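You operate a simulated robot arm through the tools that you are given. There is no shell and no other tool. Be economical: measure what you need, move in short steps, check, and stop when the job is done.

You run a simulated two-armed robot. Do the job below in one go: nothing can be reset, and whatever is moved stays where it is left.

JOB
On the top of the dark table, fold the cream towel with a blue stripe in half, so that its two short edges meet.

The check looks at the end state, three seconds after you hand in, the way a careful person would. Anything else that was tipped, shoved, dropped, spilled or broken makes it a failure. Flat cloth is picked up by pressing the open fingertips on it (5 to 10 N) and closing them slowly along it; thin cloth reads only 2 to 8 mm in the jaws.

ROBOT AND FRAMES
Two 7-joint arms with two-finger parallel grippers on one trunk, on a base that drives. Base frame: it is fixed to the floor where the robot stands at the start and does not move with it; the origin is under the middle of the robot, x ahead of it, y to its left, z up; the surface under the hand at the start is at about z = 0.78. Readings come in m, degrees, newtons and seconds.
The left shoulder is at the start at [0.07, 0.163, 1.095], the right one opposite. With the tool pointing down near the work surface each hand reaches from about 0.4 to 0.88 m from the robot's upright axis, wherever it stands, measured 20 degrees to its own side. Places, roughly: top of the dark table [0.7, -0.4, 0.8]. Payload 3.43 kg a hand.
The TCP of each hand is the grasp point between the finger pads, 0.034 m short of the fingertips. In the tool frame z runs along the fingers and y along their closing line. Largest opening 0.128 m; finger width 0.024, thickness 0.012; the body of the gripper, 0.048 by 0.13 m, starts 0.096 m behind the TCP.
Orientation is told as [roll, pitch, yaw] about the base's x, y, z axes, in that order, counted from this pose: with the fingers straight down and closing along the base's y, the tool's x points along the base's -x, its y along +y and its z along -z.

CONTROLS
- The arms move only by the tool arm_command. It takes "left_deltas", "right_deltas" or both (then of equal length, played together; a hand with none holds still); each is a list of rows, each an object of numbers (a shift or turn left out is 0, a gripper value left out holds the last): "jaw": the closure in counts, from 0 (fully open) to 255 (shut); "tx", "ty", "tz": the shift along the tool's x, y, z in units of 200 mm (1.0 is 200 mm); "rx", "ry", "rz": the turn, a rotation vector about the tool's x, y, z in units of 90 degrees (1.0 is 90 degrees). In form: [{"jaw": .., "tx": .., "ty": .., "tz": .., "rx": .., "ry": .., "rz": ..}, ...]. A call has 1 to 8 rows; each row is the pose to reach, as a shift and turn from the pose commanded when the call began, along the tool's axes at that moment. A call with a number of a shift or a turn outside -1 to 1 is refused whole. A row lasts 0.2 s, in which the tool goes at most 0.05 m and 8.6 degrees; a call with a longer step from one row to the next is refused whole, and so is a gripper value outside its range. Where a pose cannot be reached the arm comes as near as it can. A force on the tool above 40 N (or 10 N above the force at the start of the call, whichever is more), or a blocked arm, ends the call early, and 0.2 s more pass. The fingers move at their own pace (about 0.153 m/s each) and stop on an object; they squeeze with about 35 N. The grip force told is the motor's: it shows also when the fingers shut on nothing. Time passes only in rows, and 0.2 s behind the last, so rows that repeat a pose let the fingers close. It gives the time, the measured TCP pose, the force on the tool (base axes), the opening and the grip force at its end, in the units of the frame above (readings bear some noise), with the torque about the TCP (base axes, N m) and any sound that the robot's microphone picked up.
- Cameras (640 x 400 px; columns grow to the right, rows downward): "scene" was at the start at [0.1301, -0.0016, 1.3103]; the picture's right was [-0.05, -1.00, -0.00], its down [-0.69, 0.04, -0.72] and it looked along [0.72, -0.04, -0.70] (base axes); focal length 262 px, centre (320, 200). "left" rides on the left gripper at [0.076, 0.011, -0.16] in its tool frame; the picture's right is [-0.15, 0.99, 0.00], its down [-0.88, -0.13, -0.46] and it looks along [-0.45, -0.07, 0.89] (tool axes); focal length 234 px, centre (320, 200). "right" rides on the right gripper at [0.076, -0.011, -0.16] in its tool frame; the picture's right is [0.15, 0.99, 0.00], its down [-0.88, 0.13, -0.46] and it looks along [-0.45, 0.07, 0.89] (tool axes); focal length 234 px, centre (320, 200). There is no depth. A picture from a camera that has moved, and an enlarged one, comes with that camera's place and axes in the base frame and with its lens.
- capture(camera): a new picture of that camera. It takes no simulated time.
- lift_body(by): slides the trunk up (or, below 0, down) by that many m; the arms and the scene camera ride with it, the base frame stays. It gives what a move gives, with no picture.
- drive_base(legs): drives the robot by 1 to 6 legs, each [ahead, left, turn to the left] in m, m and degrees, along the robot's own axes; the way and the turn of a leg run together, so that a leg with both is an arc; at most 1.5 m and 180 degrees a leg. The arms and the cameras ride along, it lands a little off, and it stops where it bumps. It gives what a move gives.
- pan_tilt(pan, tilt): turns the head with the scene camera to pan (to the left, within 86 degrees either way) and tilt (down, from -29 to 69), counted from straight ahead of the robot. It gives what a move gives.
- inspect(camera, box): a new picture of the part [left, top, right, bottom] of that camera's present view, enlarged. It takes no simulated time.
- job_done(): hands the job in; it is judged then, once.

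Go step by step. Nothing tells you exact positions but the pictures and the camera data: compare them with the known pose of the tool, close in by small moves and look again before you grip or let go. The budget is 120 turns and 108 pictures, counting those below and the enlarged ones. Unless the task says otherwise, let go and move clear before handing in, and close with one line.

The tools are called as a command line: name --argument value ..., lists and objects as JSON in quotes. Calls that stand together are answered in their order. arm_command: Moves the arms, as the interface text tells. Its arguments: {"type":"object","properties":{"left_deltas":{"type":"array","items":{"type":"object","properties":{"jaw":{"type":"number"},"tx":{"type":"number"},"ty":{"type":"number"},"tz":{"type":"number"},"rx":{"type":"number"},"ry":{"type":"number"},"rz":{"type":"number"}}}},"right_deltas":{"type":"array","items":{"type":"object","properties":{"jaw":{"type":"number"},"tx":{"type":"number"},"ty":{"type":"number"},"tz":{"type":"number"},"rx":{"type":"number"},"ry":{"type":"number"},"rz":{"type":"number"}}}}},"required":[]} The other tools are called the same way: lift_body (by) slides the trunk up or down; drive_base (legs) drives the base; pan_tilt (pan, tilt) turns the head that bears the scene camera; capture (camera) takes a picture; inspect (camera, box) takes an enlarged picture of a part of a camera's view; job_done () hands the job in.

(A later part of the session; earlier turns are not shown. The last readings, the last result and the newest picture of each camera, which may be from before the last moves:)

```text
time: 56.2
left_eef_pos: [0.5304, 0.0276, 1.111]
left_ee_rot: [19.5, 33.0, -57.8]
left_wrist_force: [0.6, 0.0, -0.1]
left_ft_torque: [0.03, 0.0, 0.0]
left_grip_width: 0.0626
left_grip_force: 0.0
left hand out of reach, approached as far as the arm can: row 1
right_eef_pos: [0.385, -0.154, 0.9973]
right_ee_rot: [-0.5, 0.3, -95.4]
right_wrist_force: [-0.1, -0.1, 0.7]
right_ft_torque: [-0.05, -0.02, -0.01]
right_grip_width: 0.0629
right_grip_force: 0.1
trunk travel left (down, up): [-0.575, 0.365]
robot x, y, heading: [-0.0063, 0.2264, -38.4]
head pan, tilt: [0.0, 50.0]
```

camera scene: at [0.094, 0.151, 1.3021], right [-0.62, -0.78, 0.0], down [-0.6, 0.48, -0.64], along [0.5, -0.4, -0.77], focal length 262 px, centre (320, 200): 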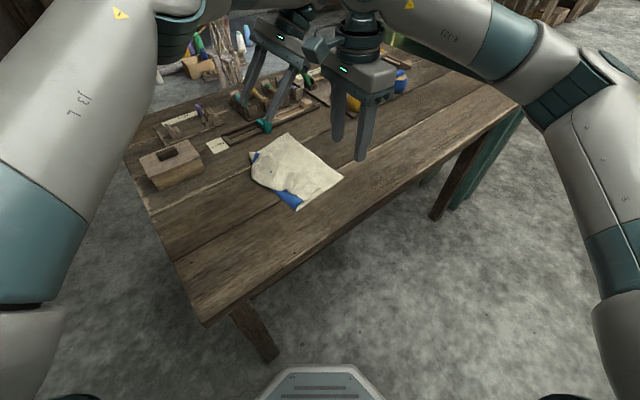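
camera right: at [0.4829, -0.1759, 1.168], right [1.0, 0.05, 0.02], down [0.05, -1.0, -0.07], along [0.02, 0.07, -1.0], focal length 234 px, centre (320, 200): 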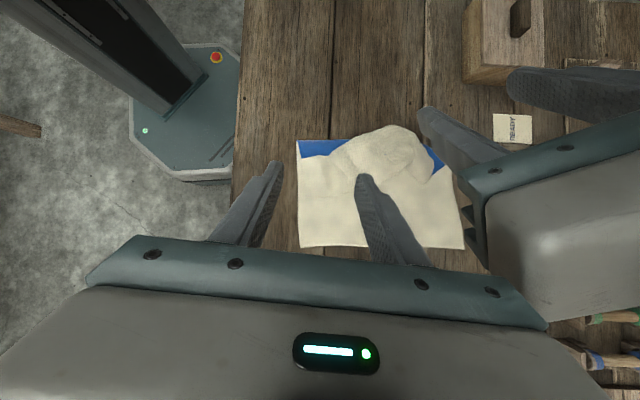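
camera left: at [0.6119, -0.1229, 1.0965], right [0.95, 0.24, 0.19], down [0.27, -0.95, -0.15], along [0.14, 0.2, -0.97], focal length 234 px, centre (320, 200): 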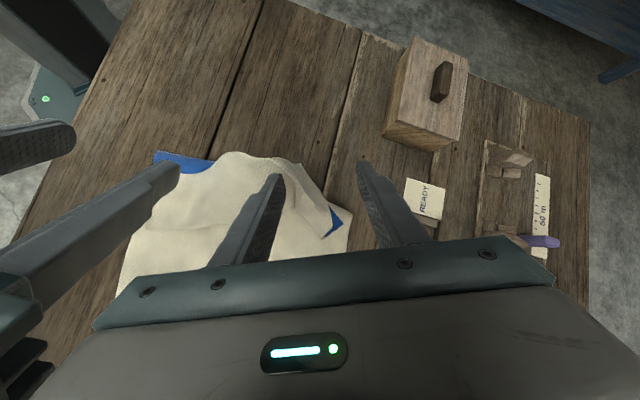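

Unfolding everything isn't necessary: the fold is right, only the lip must go over. The lip's edge overhangs the table singly near (0.59,-0.025). I'll park the left hand and pinch there with the right hand tilted back, so it can roll the lip through a big angle.

arm_command --left_deltas '[{"tx": 0.2}, {"tx": 0.4}, {"tx": 0.6}, {"tx": 0.8}, {"tx": 1.0}]'

arm_command --right_deltas '[{"tx": 0.135, "ty": 0.155, "tz": 0.06, "ry": -0.065, "jaw": 175}, {"tx": 0.27, "ty": 0.31, "tz": 0.13, "ry": -0.13}, {"tx": 0.405, "ty": 0.464, "tz": 0.2, "ry": -0.195}, {"tx": 0.54, "ty": 0.619, "tz": 0.28, "ry": -0.26}, {"tx": 0.676, "ty": 0.773, "tz": 0.36, "ry": -0.325}, {"tx": 0.811, "ty": 0.928, "tz": 0.44, "ry": -0.39}]'

capture --camera "right"

capture --camera "scene"

```text
time: 57.4
left_eef_pos: [0.4395, 0.1672, 1.2215]
left_ee_rot: [19.4, 32.9, -57.7]
left_wrist_force: [-0.4, 0.2, -0.5]
left_ft_torque: [-0.03, -0.06, -0.03]
left_grip_width: 0.063
left_grip_force: 0.1
right_eef_pos: [0.384, -0.1547, 0.9984]
right_ee_rot: [-0.5, 0.4, -95.3]
right_wrist_force: [0.2, 0.2, -0.4]
right_ft_torque: [0.01, -0.05, -0.01]
right_grip_width: 0.0626
right_grip_force: 0.1
trunk travel left (down, up): [-0.575, 0.365]
robot x, y, heading: [-0.0022, 0.2275, -38.5]
head pan, tilt: [0.0, 50.0]
```

```text
time: 58.8
left_eef_pos: [0.4428, 0.1657, 1.219]
left_ee_rot: [19.2, 33.0, -57.7]
left_wrist_force: [0.9, 0.3, -0.7]
left_ft_torque: [0.0, 0.04, 0.06]
left_grip_width: 0.0627
left_grip_force: 0.0
right_eef_pos: [0.5832, -0.0173, 0.9094]
right_ee_rot: [-0.9, -34.8, -94.8]
right_wrist_force: [0.1, -0.2, 0.2]
right_ft_torque: [0.01, 0.01, -0.01]
right_grip_width: 0.0399
right_grip_force: 0.0
right hand out of reach, approached as far as the arm can: row 6
trunk travel left (down, up): [-0.575, 0.365]
robot x, y, heading: [-0.0006, 0.2252, -38.6]
head pan, tilt: [0.0, 50.0]
```

```text
49 pictures are left
camera right: at [0.5883, 0.139, 0.9957], right [1.0, 0.03, -0.09], down [0.1, -0.47, 0.88], along [-0.02, -0.88, -0.47], focal length 234 px, centre (320, 200)
```

right: 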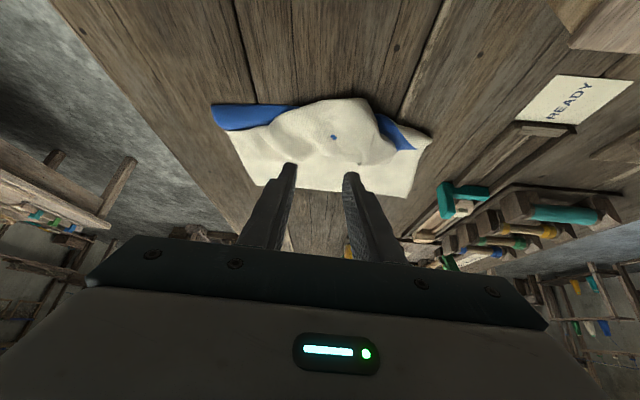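

```text
48 pictures are left
camera scene: at [0.0959, 0.1517, 1.302], right [-0.62, -0.78, 0.0], down [-0.6, 0.48, -0.64], along [0.5, -0.4, -0.77], focal length 262 px, centre (320, 200)
```

scene: 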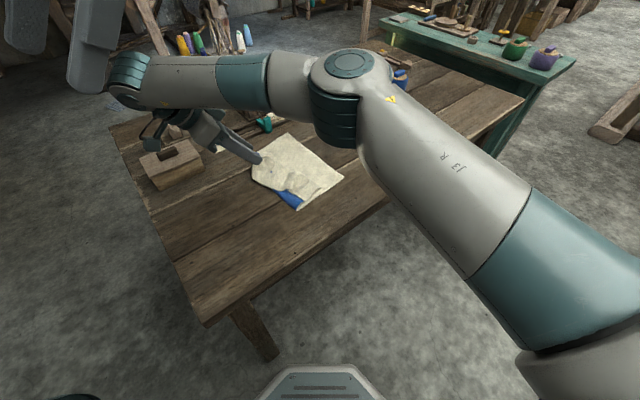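

arm_command --right_deltas '[{"tx": 0.09, "ty": 0.03, "tz": 0.12}, {"tx": 0.18, "ty": 0.033, "tz": 0.24}, {"tx": 0.275, "ty": 0.033, "tz": 0.35}]'

capture --camera "right"

inspect --camera "scene" --box '[220, 110, 340, 210]'

```text
time: 59.6
left_eef_pos: [0.4415, 0.1656, 1.2196]
left_ee_rot: [19.3, 33.0, -57.7]
left_wrist_force: [-0.1, 0.0, -0.4]
left_ft_torque: [0.0, -0.02, 0.04]
left_grip_width: 0.0626
left_grip_force: 0.0
right_eef_pos: [0.5841, -0.0217, 0.8376]
right_ee_rot: [-0.7, -34.7, -94.9]
right_wrist_force: [0.3, -0.1, -0.4]
right_ft_torque: [-0.03, -0.01, -0.03]
right_grip_width: 0.0401
right_grip_force: 0.0
right hand out of reach, approached as far as the arm can: row 1, 2, 3
trunk travel left (down, up): [-0.575, 0.365]
robot x, y, heading: [-0.0041, 0.2251, -38.8]
head pan, tilt: [0.0, 50.0]
```

```text
47 pictures are left
camera right: at [0.5892, 0.1342, 0.9255], right [1.0, 0.03, -0.09], down [0.1, -0.47, 0.87], along [-0.02, -0.88, -0.48], focal length 234 px, centre (320, 200)
```

right: 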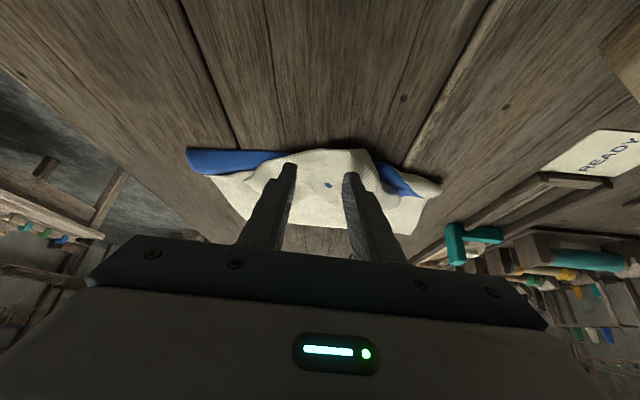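

```text
4.00 times, centred on (280, 160) of scene
camera zoom: at [0.0944, 0.1501, 1.3021], right [-0.62, -0.78, 0.0], down [-0.6, 0.48, -0.64], along [0.5, -0.4, -0.77], focal length 1046 px, centre (480, 360)
```

zoom: 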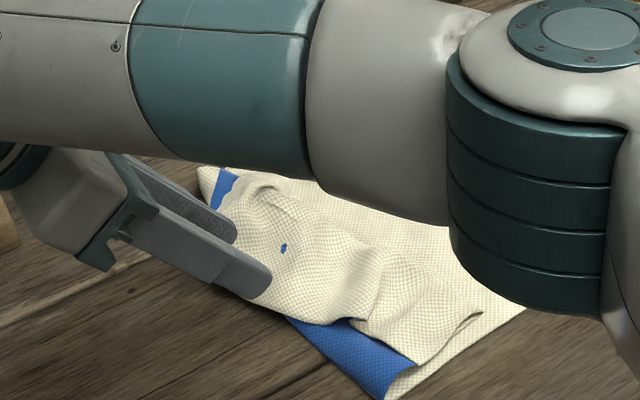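

The right arm is at its limit reaching across, so I'm moving the base in +y to make room and bringing the hand back in place.

arm_command --right_deltas '[{"tz": -0.15}, {"tz": -0.3}]'

drive_base --legs '[[-0.075, 0.094, 0]]'

arm_command --right_deltas '[{"tx": -0.2, "tz": 0.1}, {"tx": -0.36, "tz": 0.25}]'

```text
time: 60.2
left_eef_pos: [0.4413, 0.1651, 1.2201]
left_ee_rot: [19.4, 33.1, -57.7]
left_wrist_force: [0.1, -0.9, -0.5]
left_ft_torque: [-0.01, 0.03, -0.03]
left_grip_width: 0.0626
left_grip_force: 0.1
right_eef_pos: [0.5766, -0.0113, 0.8671]
right_ee_rot: [-0.7, -34.8, -94.9]
right_wrist_force: [-0.1, -0.7, -0.8]
right_ft_torque: [0.0, 0.01, -0.02]
right_grip_width: 0.0404
right_grip_force: 0.0
right hand out of reach, approached as far as the arm can: row 1, 2
trunk travel left (down, up): [-0.575, 0.365]
robot x, y, heading: [-0.0018, 0.228, -38.9]
head pan, tilt: [0.0, 50.0]
```

```text
time: 61.4
left_eef_pos: [0.4416, 0.2859, 1.2195]
left_ee_rot: [19.4, 33.0, -57.7]
left_wrist_force: [-0.1, 0.5, -0.8]
left_ft_torque: [0.01, 0.03, 0.0]
left_grip_width: 0.0627
left_grip_force: 0.0
right_eef_pos: [0.5771, 0.1079, 0.8651]
right_ee_rot: [-0.7, -34.8, -94.9]
right_wrist_force: [0.1, -0.4, 0.7]
right_ft_torque: [-0.01, 0.04, 0.0]
right_grip_width: 0.0403
right_grip_force: 0.0
trunk travel left (down, up): [-0.575, 0.365]
robot x, y, heading: [-0.0073, 0.35, -38.4]
head pan, tilt: [0.0, 50.0]
```

```text
time: 62.0
left_eef_pos: [0.4424, 0.2831, 1.2193]
left_ee_rot: [19.5, 33.0, -57.7]
left_wrist_force: [-0.4, 0.0, -0.9]
left_ft_torque: [0.0, -0.01, 0.03]
left_grip_width: 0.0627
left_grip_force: 0.0
right_eef_pos: [0.5698, 0.0198, 0.8682]
right_ee_rot: [-0.6, -34.7, -94.9]
right_wrist_force: [-1.2, 0.1, -0.1]
right_ft_torque: [0.01, 0.0, -0.04]
right_grip_width: 0.0404
right_grip_force: 0.2
trunk travel left (down, up): [-0.575, 0.365]
robot x, y, heading: [-0.0024, 0.3445, -38.8]
head pan, tilt: [0.0, 50.0]
```

arm_command --right_deltas '[{"tx": 0.0, "ty": 0.05, "tz": 0.1}, {"tx": 0.01, "ty": 0.113, "tz": 0.2}, {"tx": 0.014, "ty": 0.113, "tz": 0.283}]'

capture --camera "right"

capture --camera "scene"

```text
time: 62.8
left_eef_pos: [0.4414, 0.2842, 1.2193]
left_ee_rot: [19.4, 33.0, -57.7]
left_wrist_force: [0.0, 0.1, -1.0]
left_ft_torque: [-0.02, 0.0, -0.02]
left_grip_width: 0.0625
left_grip_force: 0.0
right_eef_pos: [0.5886, -0.0127, 0.8189]
right_ee_rot: [-0.7, -34.7, -95.0]
right_wrist_force: [-0.1, -0.4, -0.5]
right_ft_torque: [0.01, 0.01, 0.01]
right_grip_width: 0.0399
right_grip_force: 0.0
trunk travel left (down, up): [-0.575, 0.365]
robot x, y, heading: [-0.0015, 0.3496, -38.6]
head pan, tilt: [0.0, 50.0]
```

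```text
45 pictures are left
camera right: at [0.5939, 0.1435, 0.9085], right [1.0, 0.03, -0.09], down [0.1, -0.48, 0.87], along [-0.02, -0.88, -0.48], focal length 234 px, centre (320, 200)
```

right: 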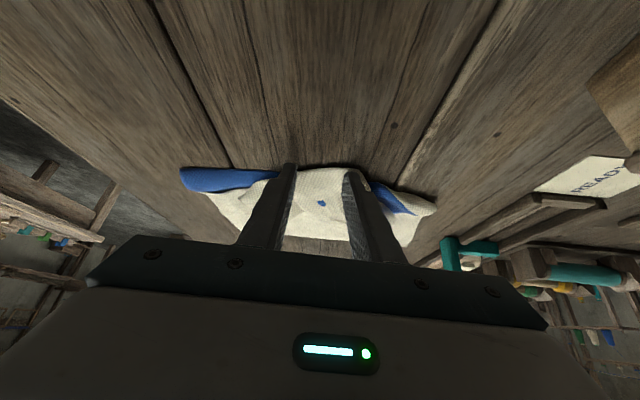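

```text
44 pictures are left
camera scene: at [0.0944, 0.2687, 1.302], right [-0.62, -0.78, 0.0], down [-0.6, 0.48, -0.64], along [0.5, -0.4, -0.77], focal length 262 px, centre (320, 200)
```

scene: 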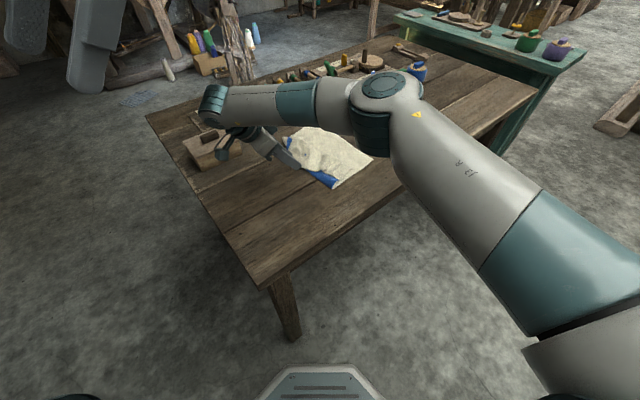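

arm_command --right_deltas '[{"tx": 0.01, "tz": 0.025}, {"tx": 0.02, "tz": 0.045}, {"tx": 0.03, "tz": 0.065}]'

```text
time: 63.6
left_eef_pos: [0.4415, 0.2852, 1.22]
left_ee_rot: [19.4, 32.9, -57.7]
left_wrist_force: [0.0, 0.4, 1.0]
left_ft_torque: [0.01, 0.03, 0.01]
left_grip_width: 0.0627
left_grip_force: 0.0
right_eef_pos: [0.5901, -0.0147, 0.8146]
right_ee_rot: [0.1, -35.1, -95.3]
right_wrist_force: [-5.6, 8.2, 26.9]
right_ft_torque: [0.02, 0.0, -0.17]
right_grip_width: 0.0386
right_grip_force: 0.1
trunk travel left (down, up): [-0.575, 0.365]
robot x, y, heading: [-0.0045, 0.3462, -38.6]
head pan, tilt: [0.0, 50.0]
stopped in row 3 (right hand): the force on the tool passed its limit at 44 N (the readings are from after the stop); the commanded pose is now the measured one
```

arm_command --right_deltas '[{"tx": -0.006, "tz": -0.01}, {"tx": -0.006, "tz": -0.01}]'

capture --camera "right"

```text
time: 64.2
left_eef_pos: [0.4399, 0.286, 1.2211]
left_ee_rot: [19.5, 32.9, -57.7]
left_wrist_force: [0.0, -0.8, -0.1]
left_ft_torque: [0.0, 0.01, -0.03]
left_grip_width: 0.0626
left_grip_force: 0.0
right_eef_pos: [0.5894, -0.0138, 0.8149]
right_ee_rot: [0.0, -35.1, -95.3]
right_wrist_force: [-0.1, 3.0, 15.8]
right_ft_torque: [-0.06, -0.34, 0.09]
right_grip_width: 0.0403
right_grip_force: 0.1
trunk travel left (down, up): [-0.575, 0.365]
robot x, y, heading: [0.0022, 0.3485, -38.7]
head pan, tilt: [0.0, 50.0]
```

```text
43 pictures are left
camera right: at [0.5929, 0.1428, 0.9019], right [1.0, 0.03, -0.08], down [0.09, -0.47, 0.88], along [-0.02, -0.88, -0.47], focal length 234 px, centre (320, 200)
```

right: 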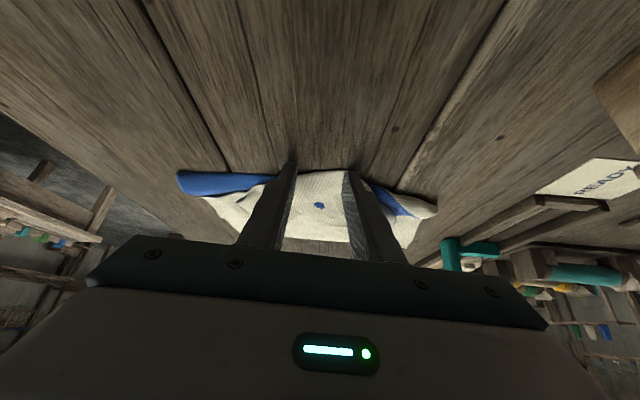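

The contact corner of the tilted fingers is just outside the cloth edge, so I'm shifting 14 mm inward and pressing again.

arm_command --right_deltas '[{"tx": -0.014, "tz": -0.02}, {"tx": -0.072, "tz": 0.018}, {"tx": -0.063, "tz": 0.032}, {"tx": -0.06, "tz": 0.036}]'

```text
time: 65.2
left_eef_pos: [0.4407, 0.2845, 1.219]
left_ee_rot: [19.5, 32.9, -57.7]
left_wrist_force: [0.3, 0.0, 0.4]
left_ft_torque: [0.01, -0.02, -0.01]
left_grip_width: 0.0626
left_grip_force: 0.0
right_eef_pos: [0.5876, -0.0301, 0.8153]
right_ee_rot: [-0.1, -35.2, -95.3]
right_wrist_force: [0.2, 0.0, 4.1]
right_ft_torque: [-0.1, -0.08, 0.02]
right_grip_width: 0.0405
right_grip_force: 0.0
trunk travel left (down, up): [-0.575, 0.365]
robot x, y, heading: [-0.003, 0.3472, -38.8]
head pan, tilt: [0.0, 50.0]
```

arm_command --right_deltas '[{"jaw": 183, "tx": 0.002, "tz": 0.004}, {"jaw": 192, "tx": 0.002, "tz": 0.004}, {"jaw": 201, "tx": 0.002, "tz": 0.004}, {"jaw": 210, "tx": 0.002, "tz": 0.004}, {"jaw": 220, "tx": 0.002, "tz": 0.004}, {"jaw": 230, "tx": 0.002, "tz": 0.004}, {"jaw": 242, "tx": 0.002, "tz": 0.004}, {"jaw": 255, "tx": 0.002, "tz": 0.004}]'

capture --camera "right"

```text
time: 67.0
left_eef_pos: [0.4405, 0.2849, 1.2204]
left_ee_rot: [19.5, 32.9, -57.7]
left_wrist_force: [0.1, 0.4, -0.3]
left_ft_torque: [-0.02, 0.03, 0.0]
left_grip_width: 0.0628
left_grip_force: 0.0
right_eef_pos: [0.5867, -0.028, 0.8149]
right_ee_rot: [-0.1, -35.1, -95.3]
right_wrist_force: [-1.0, 2.7, 9.0]
right_ft_torque: [0.01, 0.02, -0.02]
right_grip_width: 0.0
right_grip_force: 32.8
trunk travel left (down, up): [-0.575, 0.365]
robot x, y, heading: [-0.0017, 0.3472, -38.3]
head pan, tilt: [0.0, 50.0]
```

```text
42 pictures are left
camera right: at [0.5921, 0.128, 0.9019], right [1.0, 0.03, -0.09], down [0.09, -0.47, 0.88], along [-0.02, -0.88, -0.47], focal length 234 px, centre (320, 200)
```

right: 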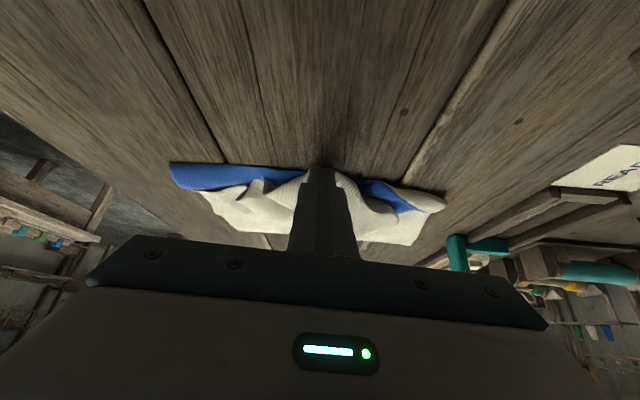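

inspect --camera "scene" --box '[250, 110, 390, 200]'

inspect --camera "right" --box '[150, 130, 470, 270]'

```text
4.44 times, centred on (320, 155) of scene
camera zoom: at [0.0936, 0.2703, 1.3022], right [-0.62, -0.78, 0.0], down [-0.6, 0.48, -0.64], along [0.5, -0.4, -0.77], focal length 1162 px, centre (320, 400)
```

zoom: 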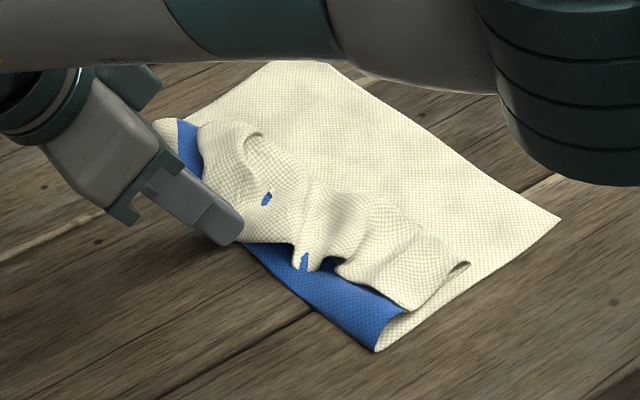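

```text
2.00 times, centred on (310, 200) of right
camera zoom: at [0.5921, 0.128, 0.9019], right [1.0, 0.03, -0.09], down [0.09, -0.47, 0.88], along [-0.02, -0.88, -0.47], focal length 468 px, centre (340, 200)
```

zoom: 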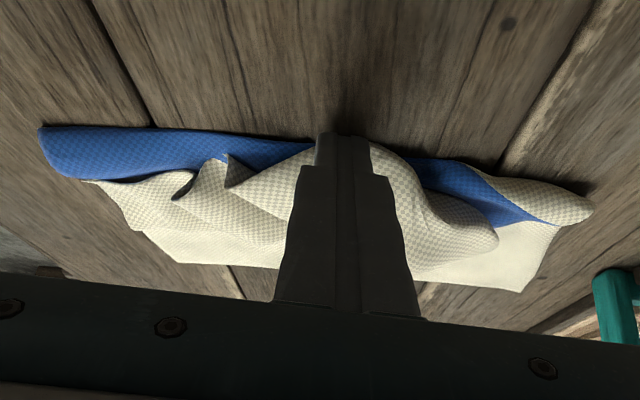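

The pinch missed. The lip now has raised wrinkles running in y, which a vertical pinch closing along x should catch. I'm lifting, straightening the right hand and looking from above.

arm_command --right_deltas '[{"tx": -0.08, "ty": -0.03, "tz": -0.1, "jaw": 255}, {"tx": -0.16, "ty": -0.08, "tz": -0.2, "ry": 0.06}, {"tx": -0.25, "ty": -0.13, "tz": -0.26, "ry": 0.14}, {"tx": -0.324, "ty": -0.19, "tz": -0.26, "ry": 0.22, "jaw": 150}, {"tx": -0.324, "ty": -0.19, "tz": -0.26, "ry": 0.3}, {"tx": -0.324, "ty": -0.19, "tz": -0.26, "ry": 0.39}]'

capture --camera "right"

```text
time: 68.4
left_eef_pos: [0.4415, 0.2826, 1.2191]
left_ee_rot: [19.4, 32.9, -57.7]
left_wrist_force: [0.3, 0.7, -0.5]
left_ft_torque: [0.03, -0.02, 0.0]
left_grip_width: 0.0625
left_grip_force: 0.1
right_eef_pos: [0.5472, -0.0489, 0.8918]
right_ee_rot: [-0.1, 0.2, -95.3]
right_wrist_force: [-0.1, 0.7, -0.1]
right_ft_torque: [0.01, 0.0, -0.02]
right_grip_width: 0.0526
right_grip_force: 0.0
trunk travel left (down, up): [-0.575, 0.365]
robot x, y, heading: [-0.0008, 0.3468, -38.6]
head pan, tilt: [0.0, 50.0]
```

```text
39 pictures are left
camera right: at [0.5449, 0.0291, 1.0531], right [1.0, 0.05, 0.0], down [0.05, -0.89, 0.45], along [0.02, -0.45, -0.89], focal length 234 px, centre (320, 200)
```

right: 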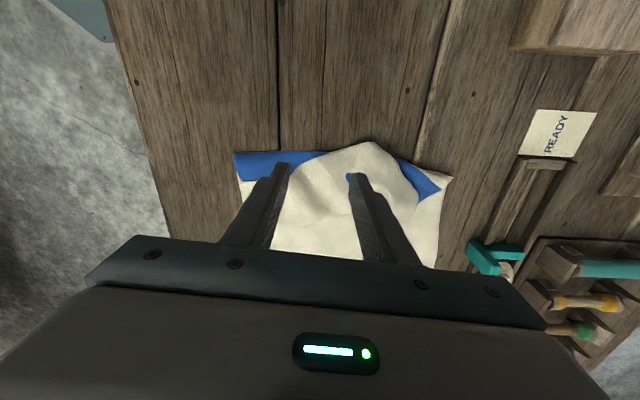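

arm_command --right_deltas '[{"tx": -0.06, "ty": 0.05, "tz": 0.1}, {"tx": -0.111, "ty": 0.05, "tz": 0.2}, {"tx": -0.111, "ty": 0.05, "tz": 0.31}, {"tx": -0.111, "ty": 0.05, "tz": 0.33}]'

capture --camera "right"

```text
time: 69.4
left_eef_pos: [0.4422, 0.2841, 1.2184]
left_ee_rot: [19.5, 33.1, -57.6]
left_wrist_force: [-0.5, 0.1, 0.0]
left_ft_torque: [0.0, 0.0, 0.01]
left_grip_width: 0.0626
left_grip_force: 0.0
right_eef_pos: [0.5581, -0.0707, 0.8267]
right_ee_rot: [-0.2, 0.1, -95.3]
right_wrist_force: [0.2, -0.8, 0.4]
right_ft_torque: [0.01, 0.01, 0.05]
right_grip_width: 0.0526
right_grip_force: 0.1
trunk travel left (down, up): [-0.575, 0.365]
robot x, y, heading: [-0.0044, 0.3463, -38.7]
head pan, tilt: [0.0, 50.0]
```

```text
38 pictures are left
camera right: at [0.5542, 0.0076, 0.9864], right [1.0, 0.05, 0.0], down [0.05, -0.89, 0.45], along [0.02, -0.45, -0.89], focal length 234 px, centre (320, 200)
```

right: 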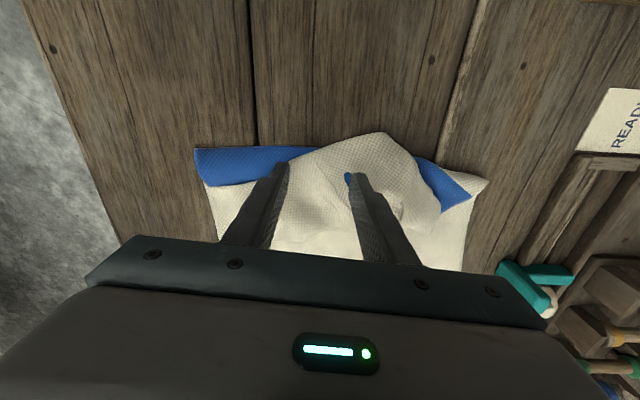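

arm_command --right_deltas '[{"tz": 0.02}, {"tz": 0.035}, {"tz": 0.045}, {"tz": 0.05}]'

```text
time: 70.4
left_eef_pos: [0.4412, 0.2846, 1.2196]
left_ee_rot: [19.5, 33.0, -57.7]
left_wrist_force: [-0.7, 0.2, 0.1]
left_ft_torque: [0.0, 0.0, 0.01]
left_grip_width: 0.0628
left_grip_force: 0.0
right_eef_pos: [0.5577, -0.071, 0.8166]
right_ee_rot: [-0.1, 0.0, -95.2]
right_wrist_force: [0.4, -0.1, 1.8]
right_ft_torque: [0.0, 0.05, 0.0]
right_grip_width: 0.0528
right_grip_force: 0.4
trunk travel left (down, up): [-0.575, 0.365]
robot x, y, heading: [-0.0011, 0.3495, -38.6]
head pan, tilt: [0.0, 50.0]
```

arm_command --right_deltas '[{"jaw": 162, "tz": 0.005}, {"jaw": 175, "tz": 0.005}, {"jaw": 188, "tz": 0.005}, {"jaw": 201, "tz": 0.005}, {"jaw": 214, "tz": 0.005}, {"jaw": 228, "tz": 0.005}, {"jaw": 242, "tz": 0.005}, {"jaw": 255, "tz": 0.005}]'

capture --camera "right"

```text
time: 72.2
left_eef_pos: [0.4412, 0.285, 1.2201]
left_ee_rot: [19.4, 32.9, -57.7]
left_wrist_force: [-1.0, -0.6, -0.2]
left_ft_torque: [0.0, 0.04, 0.02]
left_grip_width: 0.0625
left_grip_force: 0.1
right_eef_pos: [0.5561, -0.07, 0.8173]
right_ee_rot: [-0.2, 0.1, -95.3]
right_wrist_force: [0.3, -0.2, 7.0]
right_ft_torque: [-0.01, -0.01, 0.01]
right_grip_width: 0.0025
right_grip_force: 34.7
trunk travel left (down, up): [-0.575, 0.365]
robot x, y, heading: [-0.0022, 0.3488, -38.5]
head pan, tilt: [0.0, 50.0]
```

```text
37 pictures are left
camera right: at [0.5536, 0.0085, 0.9768], right [1.0, 0.05, 0.0], down [0.05, -0.89, 0.46], along [0.02, -0.45, -0.89], focal length 234 px, centre (320, 200)
```

right: 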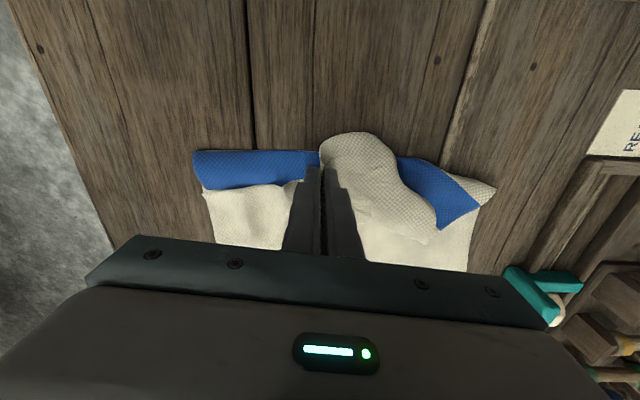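

It holds (2.5 mm). I'm lifting a little to check that only the lip comes up.

arm_command --right_deltas '[{"tz": -0.1}, {"tz": -0.2}, {"tz": -0.3}, {"tz": -0.35}]'

inspect --camera "scene" --box '[240, 100, 400, 200]'

capture --camera "right"

```text
time: 73.2
left_eef_pos: [0.4413, 0.2849, 1.22]
left_ee_rot: [19.5, 32.9, -57.7]
left_wrist_force: [0.4, -0.6, 0.1]
left_ft_torque: [0.02, 0.0, -0.06]
left_grip_width: 0.063
left_grip_force: 0.0
right_eef_pos: [0.5566, -0.0718, 0.886]
right_ee_rot: [-0.1, 0.0, -95.4]
right_wrist_force: [0.2, 0.6, -0.1]
right_ft_torque: [0.01, 0.0, -0.01]
right_grip_width: 0.0024
right_grip_force: 34.3
trunk travel left (down, up): [-0.575, 0.365]
robot x, y, heading: [-0.0051, 0.3503, -38.7]
head pan, tilt: [0.0, 50.0]
```

```text
4.00 times, centred on (320, 150) of scene
camera zoom: at [0.0943, 0.2695, 1.3021], right [-0.62, -0.78, 0.0], down [-0.6, 0.48, -0.64], along [0.5, -0.4, -0.77], focal length 1046 px, centre (320, 400)
```

zoom: 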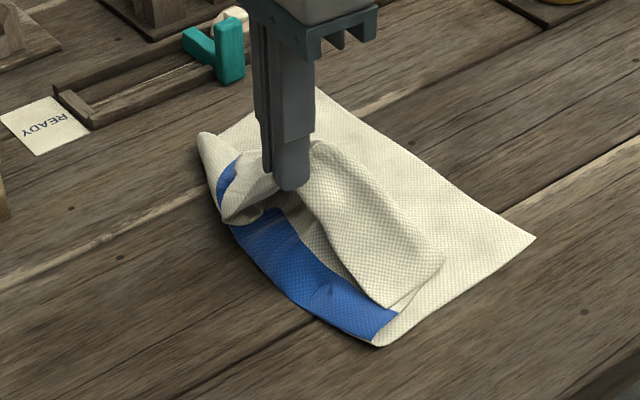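

```text
35 pictures are left
camera right: at [0.5542, 0.0069, 1.0467], right [1.0, 0.05, 0.0], down [0.05, -0.89, 0.46], along [0.02, -0.45, -0.89], focal length 234 px, centre (320, 200)
```

right: 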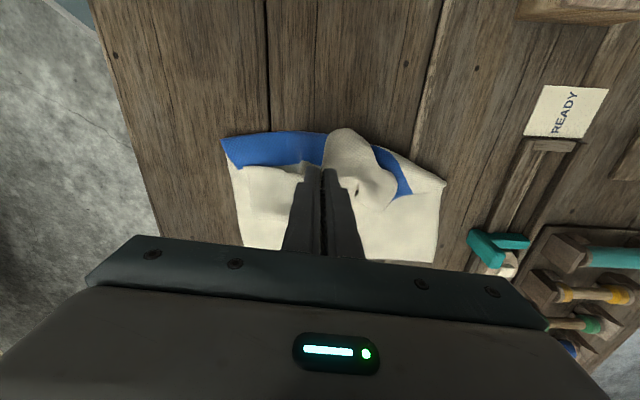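

Only the lip comes up. I'm rolling it over towards -y with increasing tilt.

arm_command --right_deltas '[{"tx": -0.04, "ty": 0.004, "tz": -0.06, "ry": 0.083, "rx": 0.008}, {"tx": -0.1, "ty": 0.01, "tz": -0.1, "ry": 0.166, "rx": 0.016}, {"tx": -0.16, "ty": 0.015, "tz": -0.115, "ry": 0.25, "rx": 0.024}, {"tx": -0.224, "ty": 0.021, "tz": -0.115, "ry": 0.333, "rx": 0.03}, {"tx": -0.34, "ty": 0.032, "tz": -0.1, "ry": 0.42, "rx": 0.04}, {"tx": -0.45, "ty": 0.042, "tz": -0.06, "ry": 0.51, "rx": 0.048}, {"tx": -0.54, "ty": 0.05, "tz": 0.0, "ry": 0.6, "rx": 0.056}]'

inspect --camera "scene" --box '[240, 100, 400, 200]'

```text
time: 74.8
left_eef_pos: [0.4404, 0.2831, 1.2187]
left_ee_rot: [19.3, 32.9, -57.7]
left_wrist_force: [0.5, 0.5, -0.3]
left_ft_torque: [0.0, -0.03, -0.03]
left_grip_width: 0.0627
left_grip_force: 0.0
right_eef_pos: [0.5144, -0.158, 0.8946]
right_ee_rot: [-7.1, 52.0, -98.7]
right_wrist_force: [0.1, -0.7, 0.3]
right_ft_torque: [-0.01, -0.05, -0.01]
right_grip_width: 0.0025
right_grip_force: 34.9
right hand out of reach, approached as far as the arm can: row 6, 7
trunk travel left (down, up): [-0.575, 0.365]
robot x, y, heading: [-0.0032, 0.3428, -38.9]
head pan, tilt: [0.0, 50.0]
```

```text
4.00 times, centred on (320, 150) of scene
camera zoom: at [0.0946, 0.269, 1.3021], right [-0.62, -0.78, 0.0], down [-0.6, 0.48, -0.64], along [0.5, -0.4, -0.77], focal length 1046 px, centre (320, 400)
```

zoom: 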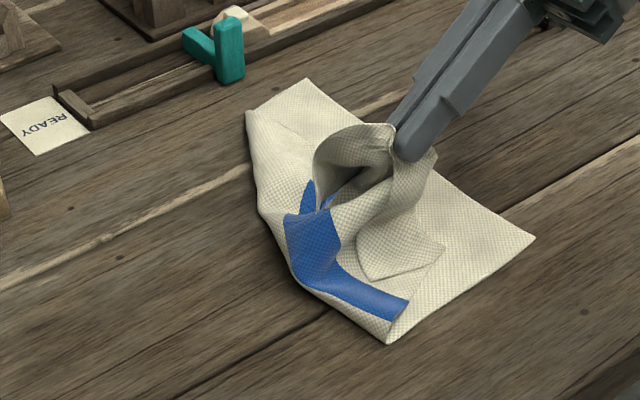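

The lip is coming over. I'm lowering a bit and carrying on with the base.

arm_command --right_deltas '[{"tx": -0.05, "tz": 0.04}, {"tx": -0.1, "tz": 0.08}]'

drive_base --legs '[[0.044, -0.055, 0]]'

inspect --camera "scene" --box '[240, 110, 400, 210]'

```text
time: 75.4
left_eef_pos: [0.4408, 0.2837, 1.2188]
left_ee_rot: [19.4, 33.1, -57.6]
left_wrist_force: [0.7, -0.4, 0.7]
left_ft_torque: [-0.01, 0.0, 0.0]
left_grip_width: 0.0626
left_grip_force: 0.1
right_eef_pos: [0.511, -0.1556, 0.8684]
right_ee_rot: [-7.6, 54.0, -99.2]
right_wrist_force: [0.5, 0.8, 0.8]
right_ft_torque: [-0.01, -0.04, -0.03]
right_grip_width: 0.0025
right_grip_force: 34.8
right hand out of reach, approached as far as the arm can: row 1
trunk travel left (down, up): [-0.575, 0.365]
robot x, y, heading: [-0.0048, 0.3448, -38.7]
head pan, tilt: [0.0, 50.0]
```

```text
time: 76.4
left_eef_pos: [0.4424, 0.213, 1.2186]
left_ee_rot: [19.4, 33.0, -57.7]
left_wrist_force: [-0.2, 0.7, -0.3]
left_ft_torque: [0.06, -0.02, 0.04]
left_grip_width: 0.0625
left_grip_force: 0.0
right_eef_pos: [0.5102, -0.2254, 0.8689]
right_ee_rot: [-7.6, 54.1, -99.3]
right_wrist_force: [0.0, -1.0, 0.1]
right_ft_torque: [0.04, -0.04, -0.03]
right_grip_width: 0.0025
right_grip_force: 35.0
trunk travel left (down, up): [-0.575, 0.365]
robot x, y, heading: [-0.0002, 0.2779, -38.6]
head pan, tilt: [0.0, 50.0]
```

```text
4.00 times, centred on (320, 160) of scene
camera zoom: at [0.0952, 0.1985, 1.302], right [-0.62, -0.78, 0.0], down [-0.6, 0.48, -0.64], along [0.5, -0.4, -0.77], focal length 1046 px, centre (320, 360)
```

zoom: 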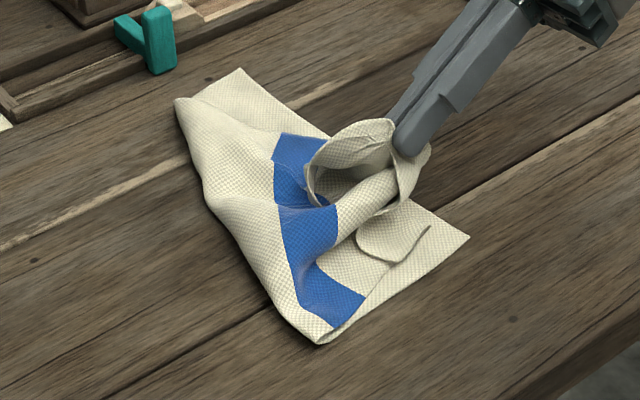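

arm_command --right_deltas '[{"tx": -0.07, "tz": 0.05}, {"tx": -0.14, "tz": 0.1}, {"tx": -0.19, "tz": 0.14}, {"tx": -0.19, "tz": 0.14, "jaw": 150}, {"tx": -0.19, "tz": 0.14}, {"tx": -0.19, "tz": 0.14}]'

inspect --camera "scene" --box '[240, 110, 400, 210]'

```text
time: 77.8
left_eef_pos: [0.4422, 0.2136, 1.2191]
left_ee_rot: [19.4, 33.0, -57.7]
left_wrist_force: [0.2, 0.3, 0.6]
left_ft_torque: [0.04, 0.0, 0.01]
left_grip_width: 0.0627
left_grip_force: 0.0
right_eef_pos: [0.5041, -0.2227, 0.8238]
right_ee_rot: [-7.7, 53.9, -99.3]
right_wrist_force: [0.0, -0.2, -0.7]
right_ft_torque: [0.0, -0.01, 0.03]
right_grip_width: 0.0528
right_grip_force: 0.1
right hand out of reach, approached as far as the arm can: row 2, 3, 4, 5, 6
trunk travel left (down, up): [-0.575, 0.365]
robot x, y, heading: [0.0028, 0.2713, -38.6]
head pan, tilt: [0.0, 50.0]
```

```text
4.00 times, centred on (320, 160) of scene
camera zoom: at [0.0951, 0.1994, 1.3021], right [-0.62, -0.78, 0.0], down [-0.6, 0.48, -0.64], along [0.5, -0.4, -0.77], focal length 1046 px, centre (320, 360)
```

zoom: 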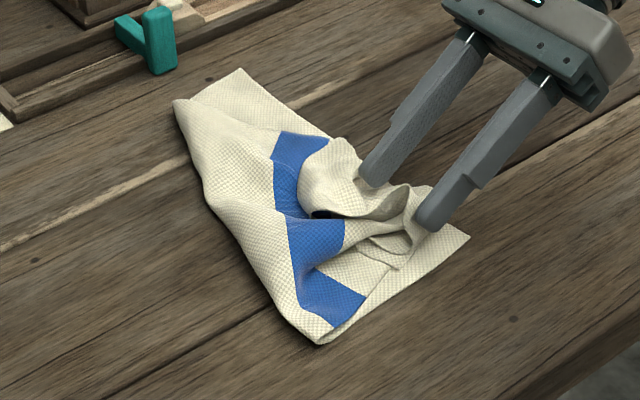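

The single pinch crumples it, so I'll regrab that spot, unfold the towel back to flat, and start over with a better grip (jaws closing across the edge).

arm_command --right_deltas '[{"jaw": 175, "tz": 0.02, "tx": -0.02}, {"jaw": 200, "tz": 0.02, "tx": -0.02}, {"jaw": 225, "tz": 0.02, "tx": -0.02}, {"jaw": 255, "tz": 0.02, "tx": -0.02}, {"jaw": 255, "tz": -0.1, "tx": 0.06}, {"jaw": 255, "tz": -0.2, "tx": 0.12}]'

drive_base --legs '[[-0.155, 0.195, 0]]'

capture --camera "scene"

```text
time: 79.2
left_eef_pos: [0.4427, 0.2152, 1.2193]
left_ee_rot: [19.3, 32.9, -57.8]
left_wrist_force: [0.0, 0.7, 0.2]
left_ft_torque: [-0.01, -0.03, -0.01]
left_grip_width: 0.0629
left_grip_force: 0.0
right_eef_pos: [0.4994, -0.2343, 0.8634]
right_ee_rot: [-7.9, 53.8, -99.3]
right_wrist_force: [0.8, 0.1, 0.0]
right_ft_torque: [-0.04, 0.0, -0.05]
right_grip_width: 0.0029
right_grip_force: 34.6
right hand out of reach, approached as far as the arm can: row 6
trunk travel left (down, up): [-0.575, 0.365]
robot x, y, heading: [-0.0012, 0.2754, -38.7]
head pan, tilt: [0.0, 50.0]
```

```text
time: 81.1
left_eef_pos: [0.4457, 0.4617, 1.22]
left_ee_rot: [19.5, 33.0, -57.9]
left_wrist_force: [0.0, 0.0, -0.4]
left_ft_torque: [-0.02, 0.01, -0.03]
left_grip_width: 0.0625
left_grip_force: 0.1
right_eef_pos: [0.5011, 0.0129, 0.863]
right_ee_rot: [-7.9, 54.0, -99.5]
right_wrist_force: [0.5, -0.3, -0.3]
right_ft_torque: [-0.03, -0.02, -0.03]
right_grip_width: 0.0028
right_grip_force: 35.0
trunk travel left (down, up): [-0.575, 0.365]
robot x, y, heading: [0.0004, 0.522, -38.9]
head pan, tilt: [0.0, 50.0]
```

```text
31 pictures are left
camera scene: at [0.0984, 0.4477, 1.302], right [-0.63, -0.78, 0.0], down [-0.6, 0.48, -0.64], along [0.5, -0.4, -0.77], focal length 262 px, centre (320, 200)
```

scene: 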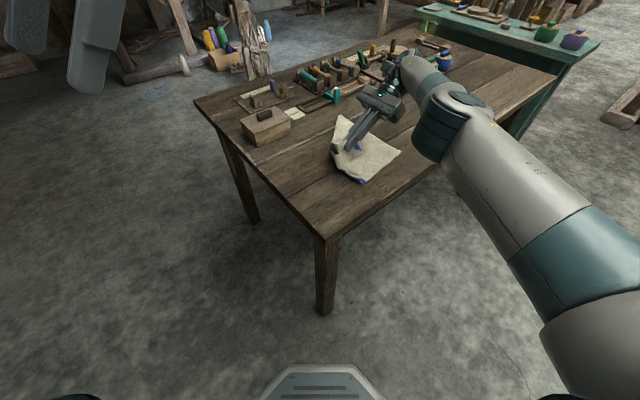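

arm_command --right_deltas '[{"tx": -0.03, "ty": 0.09, "tz": 0.03}, {"tx": -0.06, "ty": 0.18, "tz": 0.06}, {"tx": -0.097, "ty": 0.26, "tz": 0.087}]'

drive_base --legs '[[-0.05, 0.063, 0]]'

inspect --camera "scene" --box '[280, 80, 460, 200]'

```text
time: 81.9
left_eef_pos: [0.4453, 0.4596, 1.2202]
left_ee_rot: [19.4, 32.9, -57.9]
left_wrist_force: [0.3, 0.3, 0.2]
left_ft_torque: [0.03, -0.02, -0.02]
left_grip_width: 0.0626
left_grip_force: 0.0
right_eef_pos: [0.514, 0.0311, 0.84]
right_ee_rot: [-7.9, 54.2, -99.6]
right_wrist_force: [-0.6, -0.4, -0.5]
right_ft_torque: [-0.02, 0.01, 0.0]
right_grip_width: 0.0027
right_grip_force: 35.0
right hand out of reach, approached as far as the arm can: row 1, 2, 3
trunk travel left (down, up): [-0.575, 0.365]
robot x, y, heading: [0.0018, 0.5244, -38.9]
head pan, tilt: [0.0, 50.0]
```

```text
time: 82.9
left_eef_pos: [0.445, 0.5419, 1.2195]
left_ee_rot: [19.3, 33.0, -57.9]
left_wrist_force: [0.1, 0.3, 0.8]
left_ft_torque: [-0.06, -0.02, 0.01]
left_grip_width: 0.0625
left_grip_force: 0.1
right_eef_pos: [0.5137, 0.1119, 0.8405]
right_ee_rot: [-8.0, 54.0, -99.6]
right_wrist_force: [-0.3, -0.6, 0.6]
right_ft_torque: [0.0, 0.02, -0.01]
right_grip_width: 0.003
right_grip_force: 35.1
trunk travel left (down, up): [-0.575, 0.365]
robot x, y, heading: [0.0048, 0.6068, -39.0]
head pan, tilt: [0.0, 50.0]
```

```text
3.33 times, centred on (370, 140) of scene
camera zoom: at [0.0989, 0.5279, 1.3021], right [-0.63, -0.78, 0.0], down [-0.6, 0.48, -0.64], along [0.5, -0.4, -0.77], focal length 872 px, centre (153, 400)
```

zoom: 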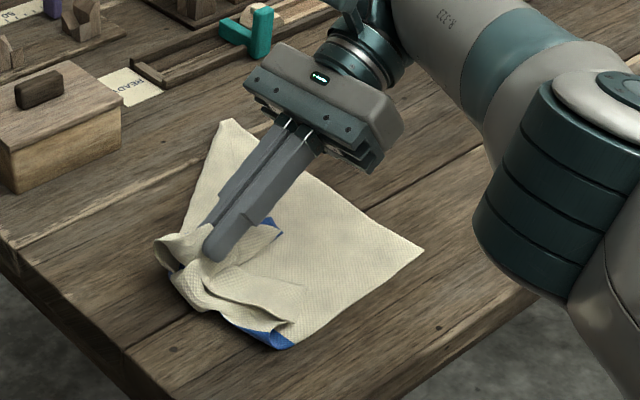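

The whole towel came along (its right edge is now at y≈-0.05). I'll set it down here, let go, and look at it from above.

arm_command --right_deltas '[{"tx": -0.06, "tz": 0.04}, {"tx": -0.12, "tz": 0.09}, {"tx": -0.12, "tz": 0.09, "jaw": 120}, {"tx": -0.12, "tz": -0.1}, {"tx": -0.05, "tz": -0.3}, {"tx": 0.1, "tz": -0.5}, {"tx": 0.1, "tz": -0.7}]'

capture --camera "scene"

```text
time: 84.5
left_eef_pos: [0.4455, 0.5402, 1.2204]
left_ee_rot: [19.4, 33.0, -58.0]
left_wrist_force: [-0.3, -0.2, -0.2]
left_ft_torque: [0.03, -0.01, -0.01]
left_grip_width: 0.0625
left_grip_force: 0.2
right_eef_pos: [0.4873, 0.068, 0.9]
right_ee_rot: [-7.9, 54.0, -99.6]
right_wrist_force: [1.2, -0.5, 0.9]
right_ft_torque: [0.0, 0.0, 0.03]
right_grip_width: 0.0678
right_grip_force: 0.0
right hand out of reach, approached as far as the arm can: row 2, 3, 4, 5, 6, 7
trunk travel left (down, up): [-0.575, 0.365]
robot x, y, heading: [-0.0009, 0.6077, -38.9]
head pan, tilt: [0.0, 50.0]
```

```text
29 pictures are left
camera scene: at [0.0988, 0.5271, 1.302], right [-0.63, -0.78, 0.0], down [-0.6, 0.48, -0.64], along [0.5, -0.4, -0.77], focal length 262 px, centre (320, 200)
```

scene: 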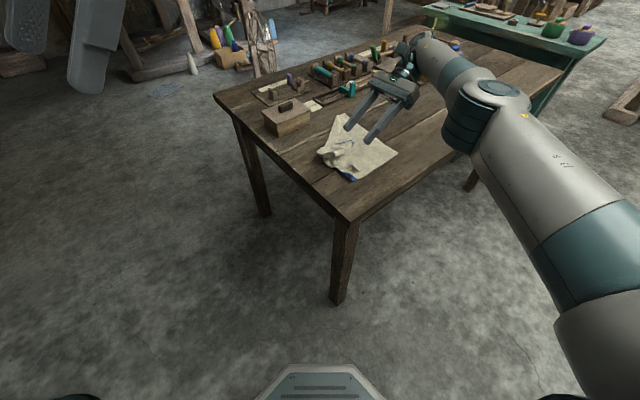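

The lip is bunched but the lower layer is flat, with its right edge at y≈-0.045. I'll drive to a middle stance and set both hands upright, then pin the left part and pull the right edge -y to open the towel.

drive_base --legs '[[0.191, -0.24, 0]]'

arm_command --left_deltas '[{"rx": 0.027, "ry": -0.058}, {"rx": 0.054, "ry": -0.115}, {"rx": 0.08, "ry": -0.173}, {"rx": 0.107, "ry": -0.23}, {"rx": 0.134, "ry": -0.288}, {"rx": 0.161, "ry": -0.345}, {"rx": 0.188, "ry": -0.403}]' --right_deltas '[{"rx": -0.008, "ry": -0.086}, {"rx": -0.016, "ry": -0.171}, {"rx": -0.024, "ry": -0.257}, {"rx": -0.032, "ry": -0.343}, {"rx": -0.04, "ry": -0.428}, {"rx": -0.048, "ry": -0.514}, {"rx": -0.056, "ry": -0.6}]'

capture --camera "scene"

```text
time: 86.6
left_eef_pos: [0.443, 0.2315, 1.2191]
left_ee_rot: [19.3, 32.9, -58.1]
left_wrist_force: [-0.3, 0.5, 0.2]
left_ft_torque: [-0.03, -0.02, 0.0]
left_grip_width: 0.0626
left_grip_force: 0.1
right_eef_pos: [0.483, -0.2411, 0.9001]
right_ee_rot: [-7.9, 54.2, -99.8]
right_wrist_force: [-0.8, -0.3, 0.0]
right_ft_torque: [0.01, 0.01, 0.0]
right_grip_width: 0.0678
right_grip_force: 0.1
trunk travel left (down, up): [-0.575, 0.365]
robot x, y, heading: [-0.0013, 0.2934, -38.8]
head pan, tilt: [0.0, 50.0]
```

```text
time: 88.2
left_eef_pos: [0.4425, 0.2326, 1.2195]
left_ee_rot: [0.1, -2.7, -64.1]
left_wrist_force: [0.0, -0.6, -0.8]
left_ft_torque: [-0.02, -0.02, 0.04]
left_grip_width: 0.0628
left_grip_force: 0.1
right_eef_pos: [0.4835, -0.2401, 0.9005]
right_ee_rot: [-0.3, 0.1, -95.5]
right_wrist_force: [0.5, -0.1, 0.5]
right_ft_torque: [-0.01, -0.01, -0.01]
right_grip_width: 0.0676
right_grip_force: 0.1
trunk travel left (down, up): [-0.575, 0.365]
robot x, y, heading: [-0.0006, 0.2988, -38.9]
head pan, tilt: [0.0, 50.0]
```

```text
28 pictures are left
camera scene: at [0.0957, 0.2192, 1.3021], right [-0.63, -0.78, 0.0], down [-0.6, 0.48, -0.64], along [0.5, -0.4, -0.77], focal length 262 px, centre (320, 200)
```

scene: 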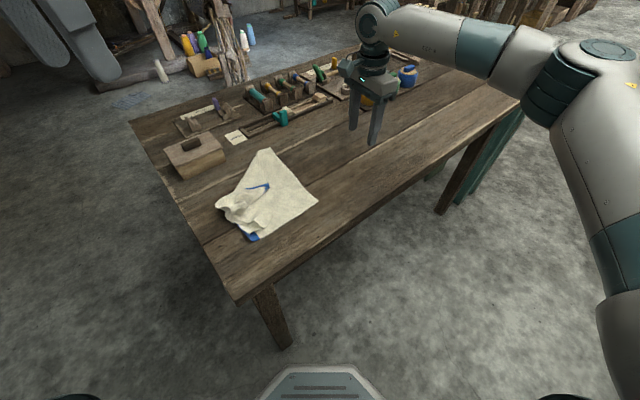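

arm_command --right_deltas '[{"tx": 0.2, "ty": 0.07, "jaw": 155}, {"tx": 0.4, "ty": 0.14}, {"tx": 0.6, "ty": 0.21}, {"tx": 0.8, "ty": 0.28}, {"tx": 0.98, "ty": 0.32, "tz": 0.08}, {"tx": 1.0, "ty": 0.32, "tz": 0.24}, {"tx": 1.0, "ty": 0.32, "tz": 0.37}]'

capture --camera "right"

```text
time: 89.8
left_eef_pos: [0.4428, 0.2321, 1.2184]
left_ee_rot: [0.1, -2.8, -64.2]
left_wrist_force: [0.3, 0.2, -0.5]
left_ft_torque: [-0.03, 0.0, -0.02]
left_grip_width: 0.0627
left_grip_force: 0.1
right_eef_pos: [0.5651, -0.0482, 0.8261]
right_ee_rot: [-0.3, 0.2, -95.5]
right_wrist_force: [-1.2, -0.4, -0.3]
right_ft_torque: [-0.02, -0.02, -0.02]
right_grip_width: 0.05
right_grip_force: 0.0
trunk travel left (down, up): [-0.575, 0.365]
robot x, y, heading: [-0.0022, 0.2967, -39.0]
head pan, tilt: [0.0, 50.0]
```

```text
27 pictures are left
camera right: at [0.5637, 0.0304, 0.9863], right [1.0, 0.05, -0.01], down [0.05, -0.89, 0.45], along [0.02, -0.45, -0.89], focal length 234 px, centre (320, 200)
```

right: 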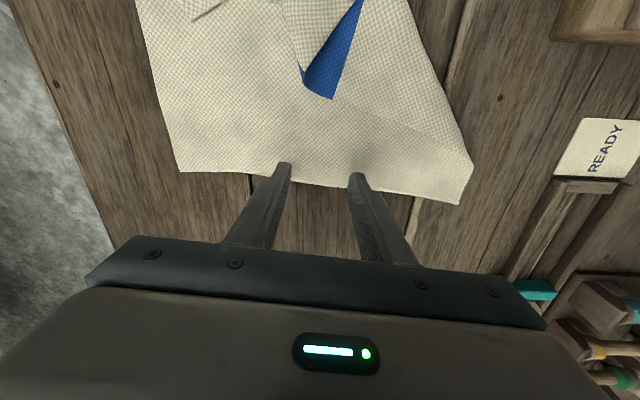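

arm_command --right_deltas '[{"tz": 0.03}, {"tz": 0.057}, {"tz": 0.06, "jaw": 170}, {"tz": 0.06, "jaw": 187}, {"tz": 0.06, "jaw": 204}, {"tz": 0.06, "jaw": 221}, {"tz": 0.06, "jaw": 238}, {"tz": 0.06, "jaw": 255}]'

```text
time: 91.6
left_eef_pos: [0.4417, 0.2322, 1.2198]
left_ee_rot: [0.2, -2.7, -64.3]
left_wrist_force: [0.0, -0.1, -0.2]
left_ft_torque: [0.0, -0.03, -0.01]
left_grip_width: 0.063
left_grip_force: 0.0
right_eef_pos: [0.5653, -0.0491, 0.8144]
right_ee_rot: [-0.2, 0.2, -95.5]
right_wrist_force: [3.2, -0.4, 13.2]
right_ft_torque: [-0.01, -0.1, 0.04]
right_grip_width: 0.0026
right_grip_force: 35.3
trunk travel left (down, up): [-0.575, 0.365]
robot x, y, heading: [-0.0036, 0.2938, -38.9]
head pan, tilt: [0.0, 50.0]
```

The right hand has the right edge. A better plan: hold this edge near both corners, lift the towel to hang, lay its lower half towards +y, and bring the held edge back over the left edge. The held edge then keeps its natural orientation, with no S-bend. I'm regripping near the corners.

arm_command --right_deltas '[{"jaw": 130}, {"jaw": 130, "tz": -0.05}, {"tz": -0.2, "ty": -0.15}, {"tz": -0.35, "ty": -0.35}, {"tz": -0.35, "ty": -0.45}]'

capture --camera "right"

```text
time: 92.8
left_eef_pos: [0.443, 0.2321, 1.2188]
left_ee_rot: [0.1, -2.7, -64.2]
left_wrist_force: [0.8, -0.1, -0.9]
left_ft_torque: [0.0, 0.0, 0.0]
left_grip_width: 0.0629
left_grip_force: 0.1
right_eef_pos: [0.4762, -0.0403, 0.8847]
right_ee_rot: [-0.4, 0.2, -95.6]
right_wrist_force: [-0.3, 0.2, 0.5]
right_ft_torque: [0.0, 0.02, 0.02]
right_grip_width: 0.0625
right_grip_force: 0.0
trunk travel left (down, up): [-0.575, 0.365]
robot x, y, heading: [-0.0039, 0.2956, -39.1]
head pan, tilt: [0.0, 50.0]
```

```text
26 pictures are left
camera right: at [0.4739, 0.0381, 1.0438], right [1.0, 0.05, -0.01], down [0.05, -0.89, 0.45], along [0.02, -0.45, -0.89], focal length 234 px, centre (320, 200)
```

right: 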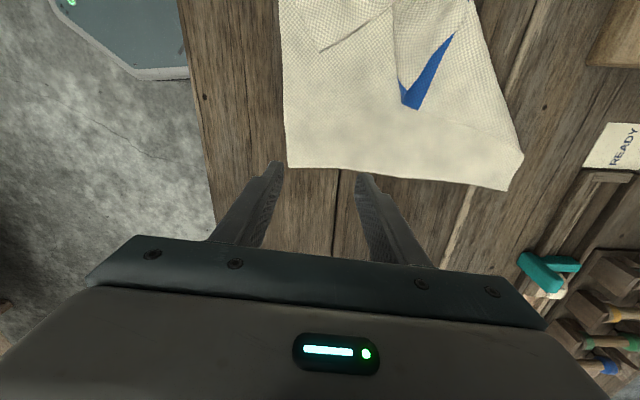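

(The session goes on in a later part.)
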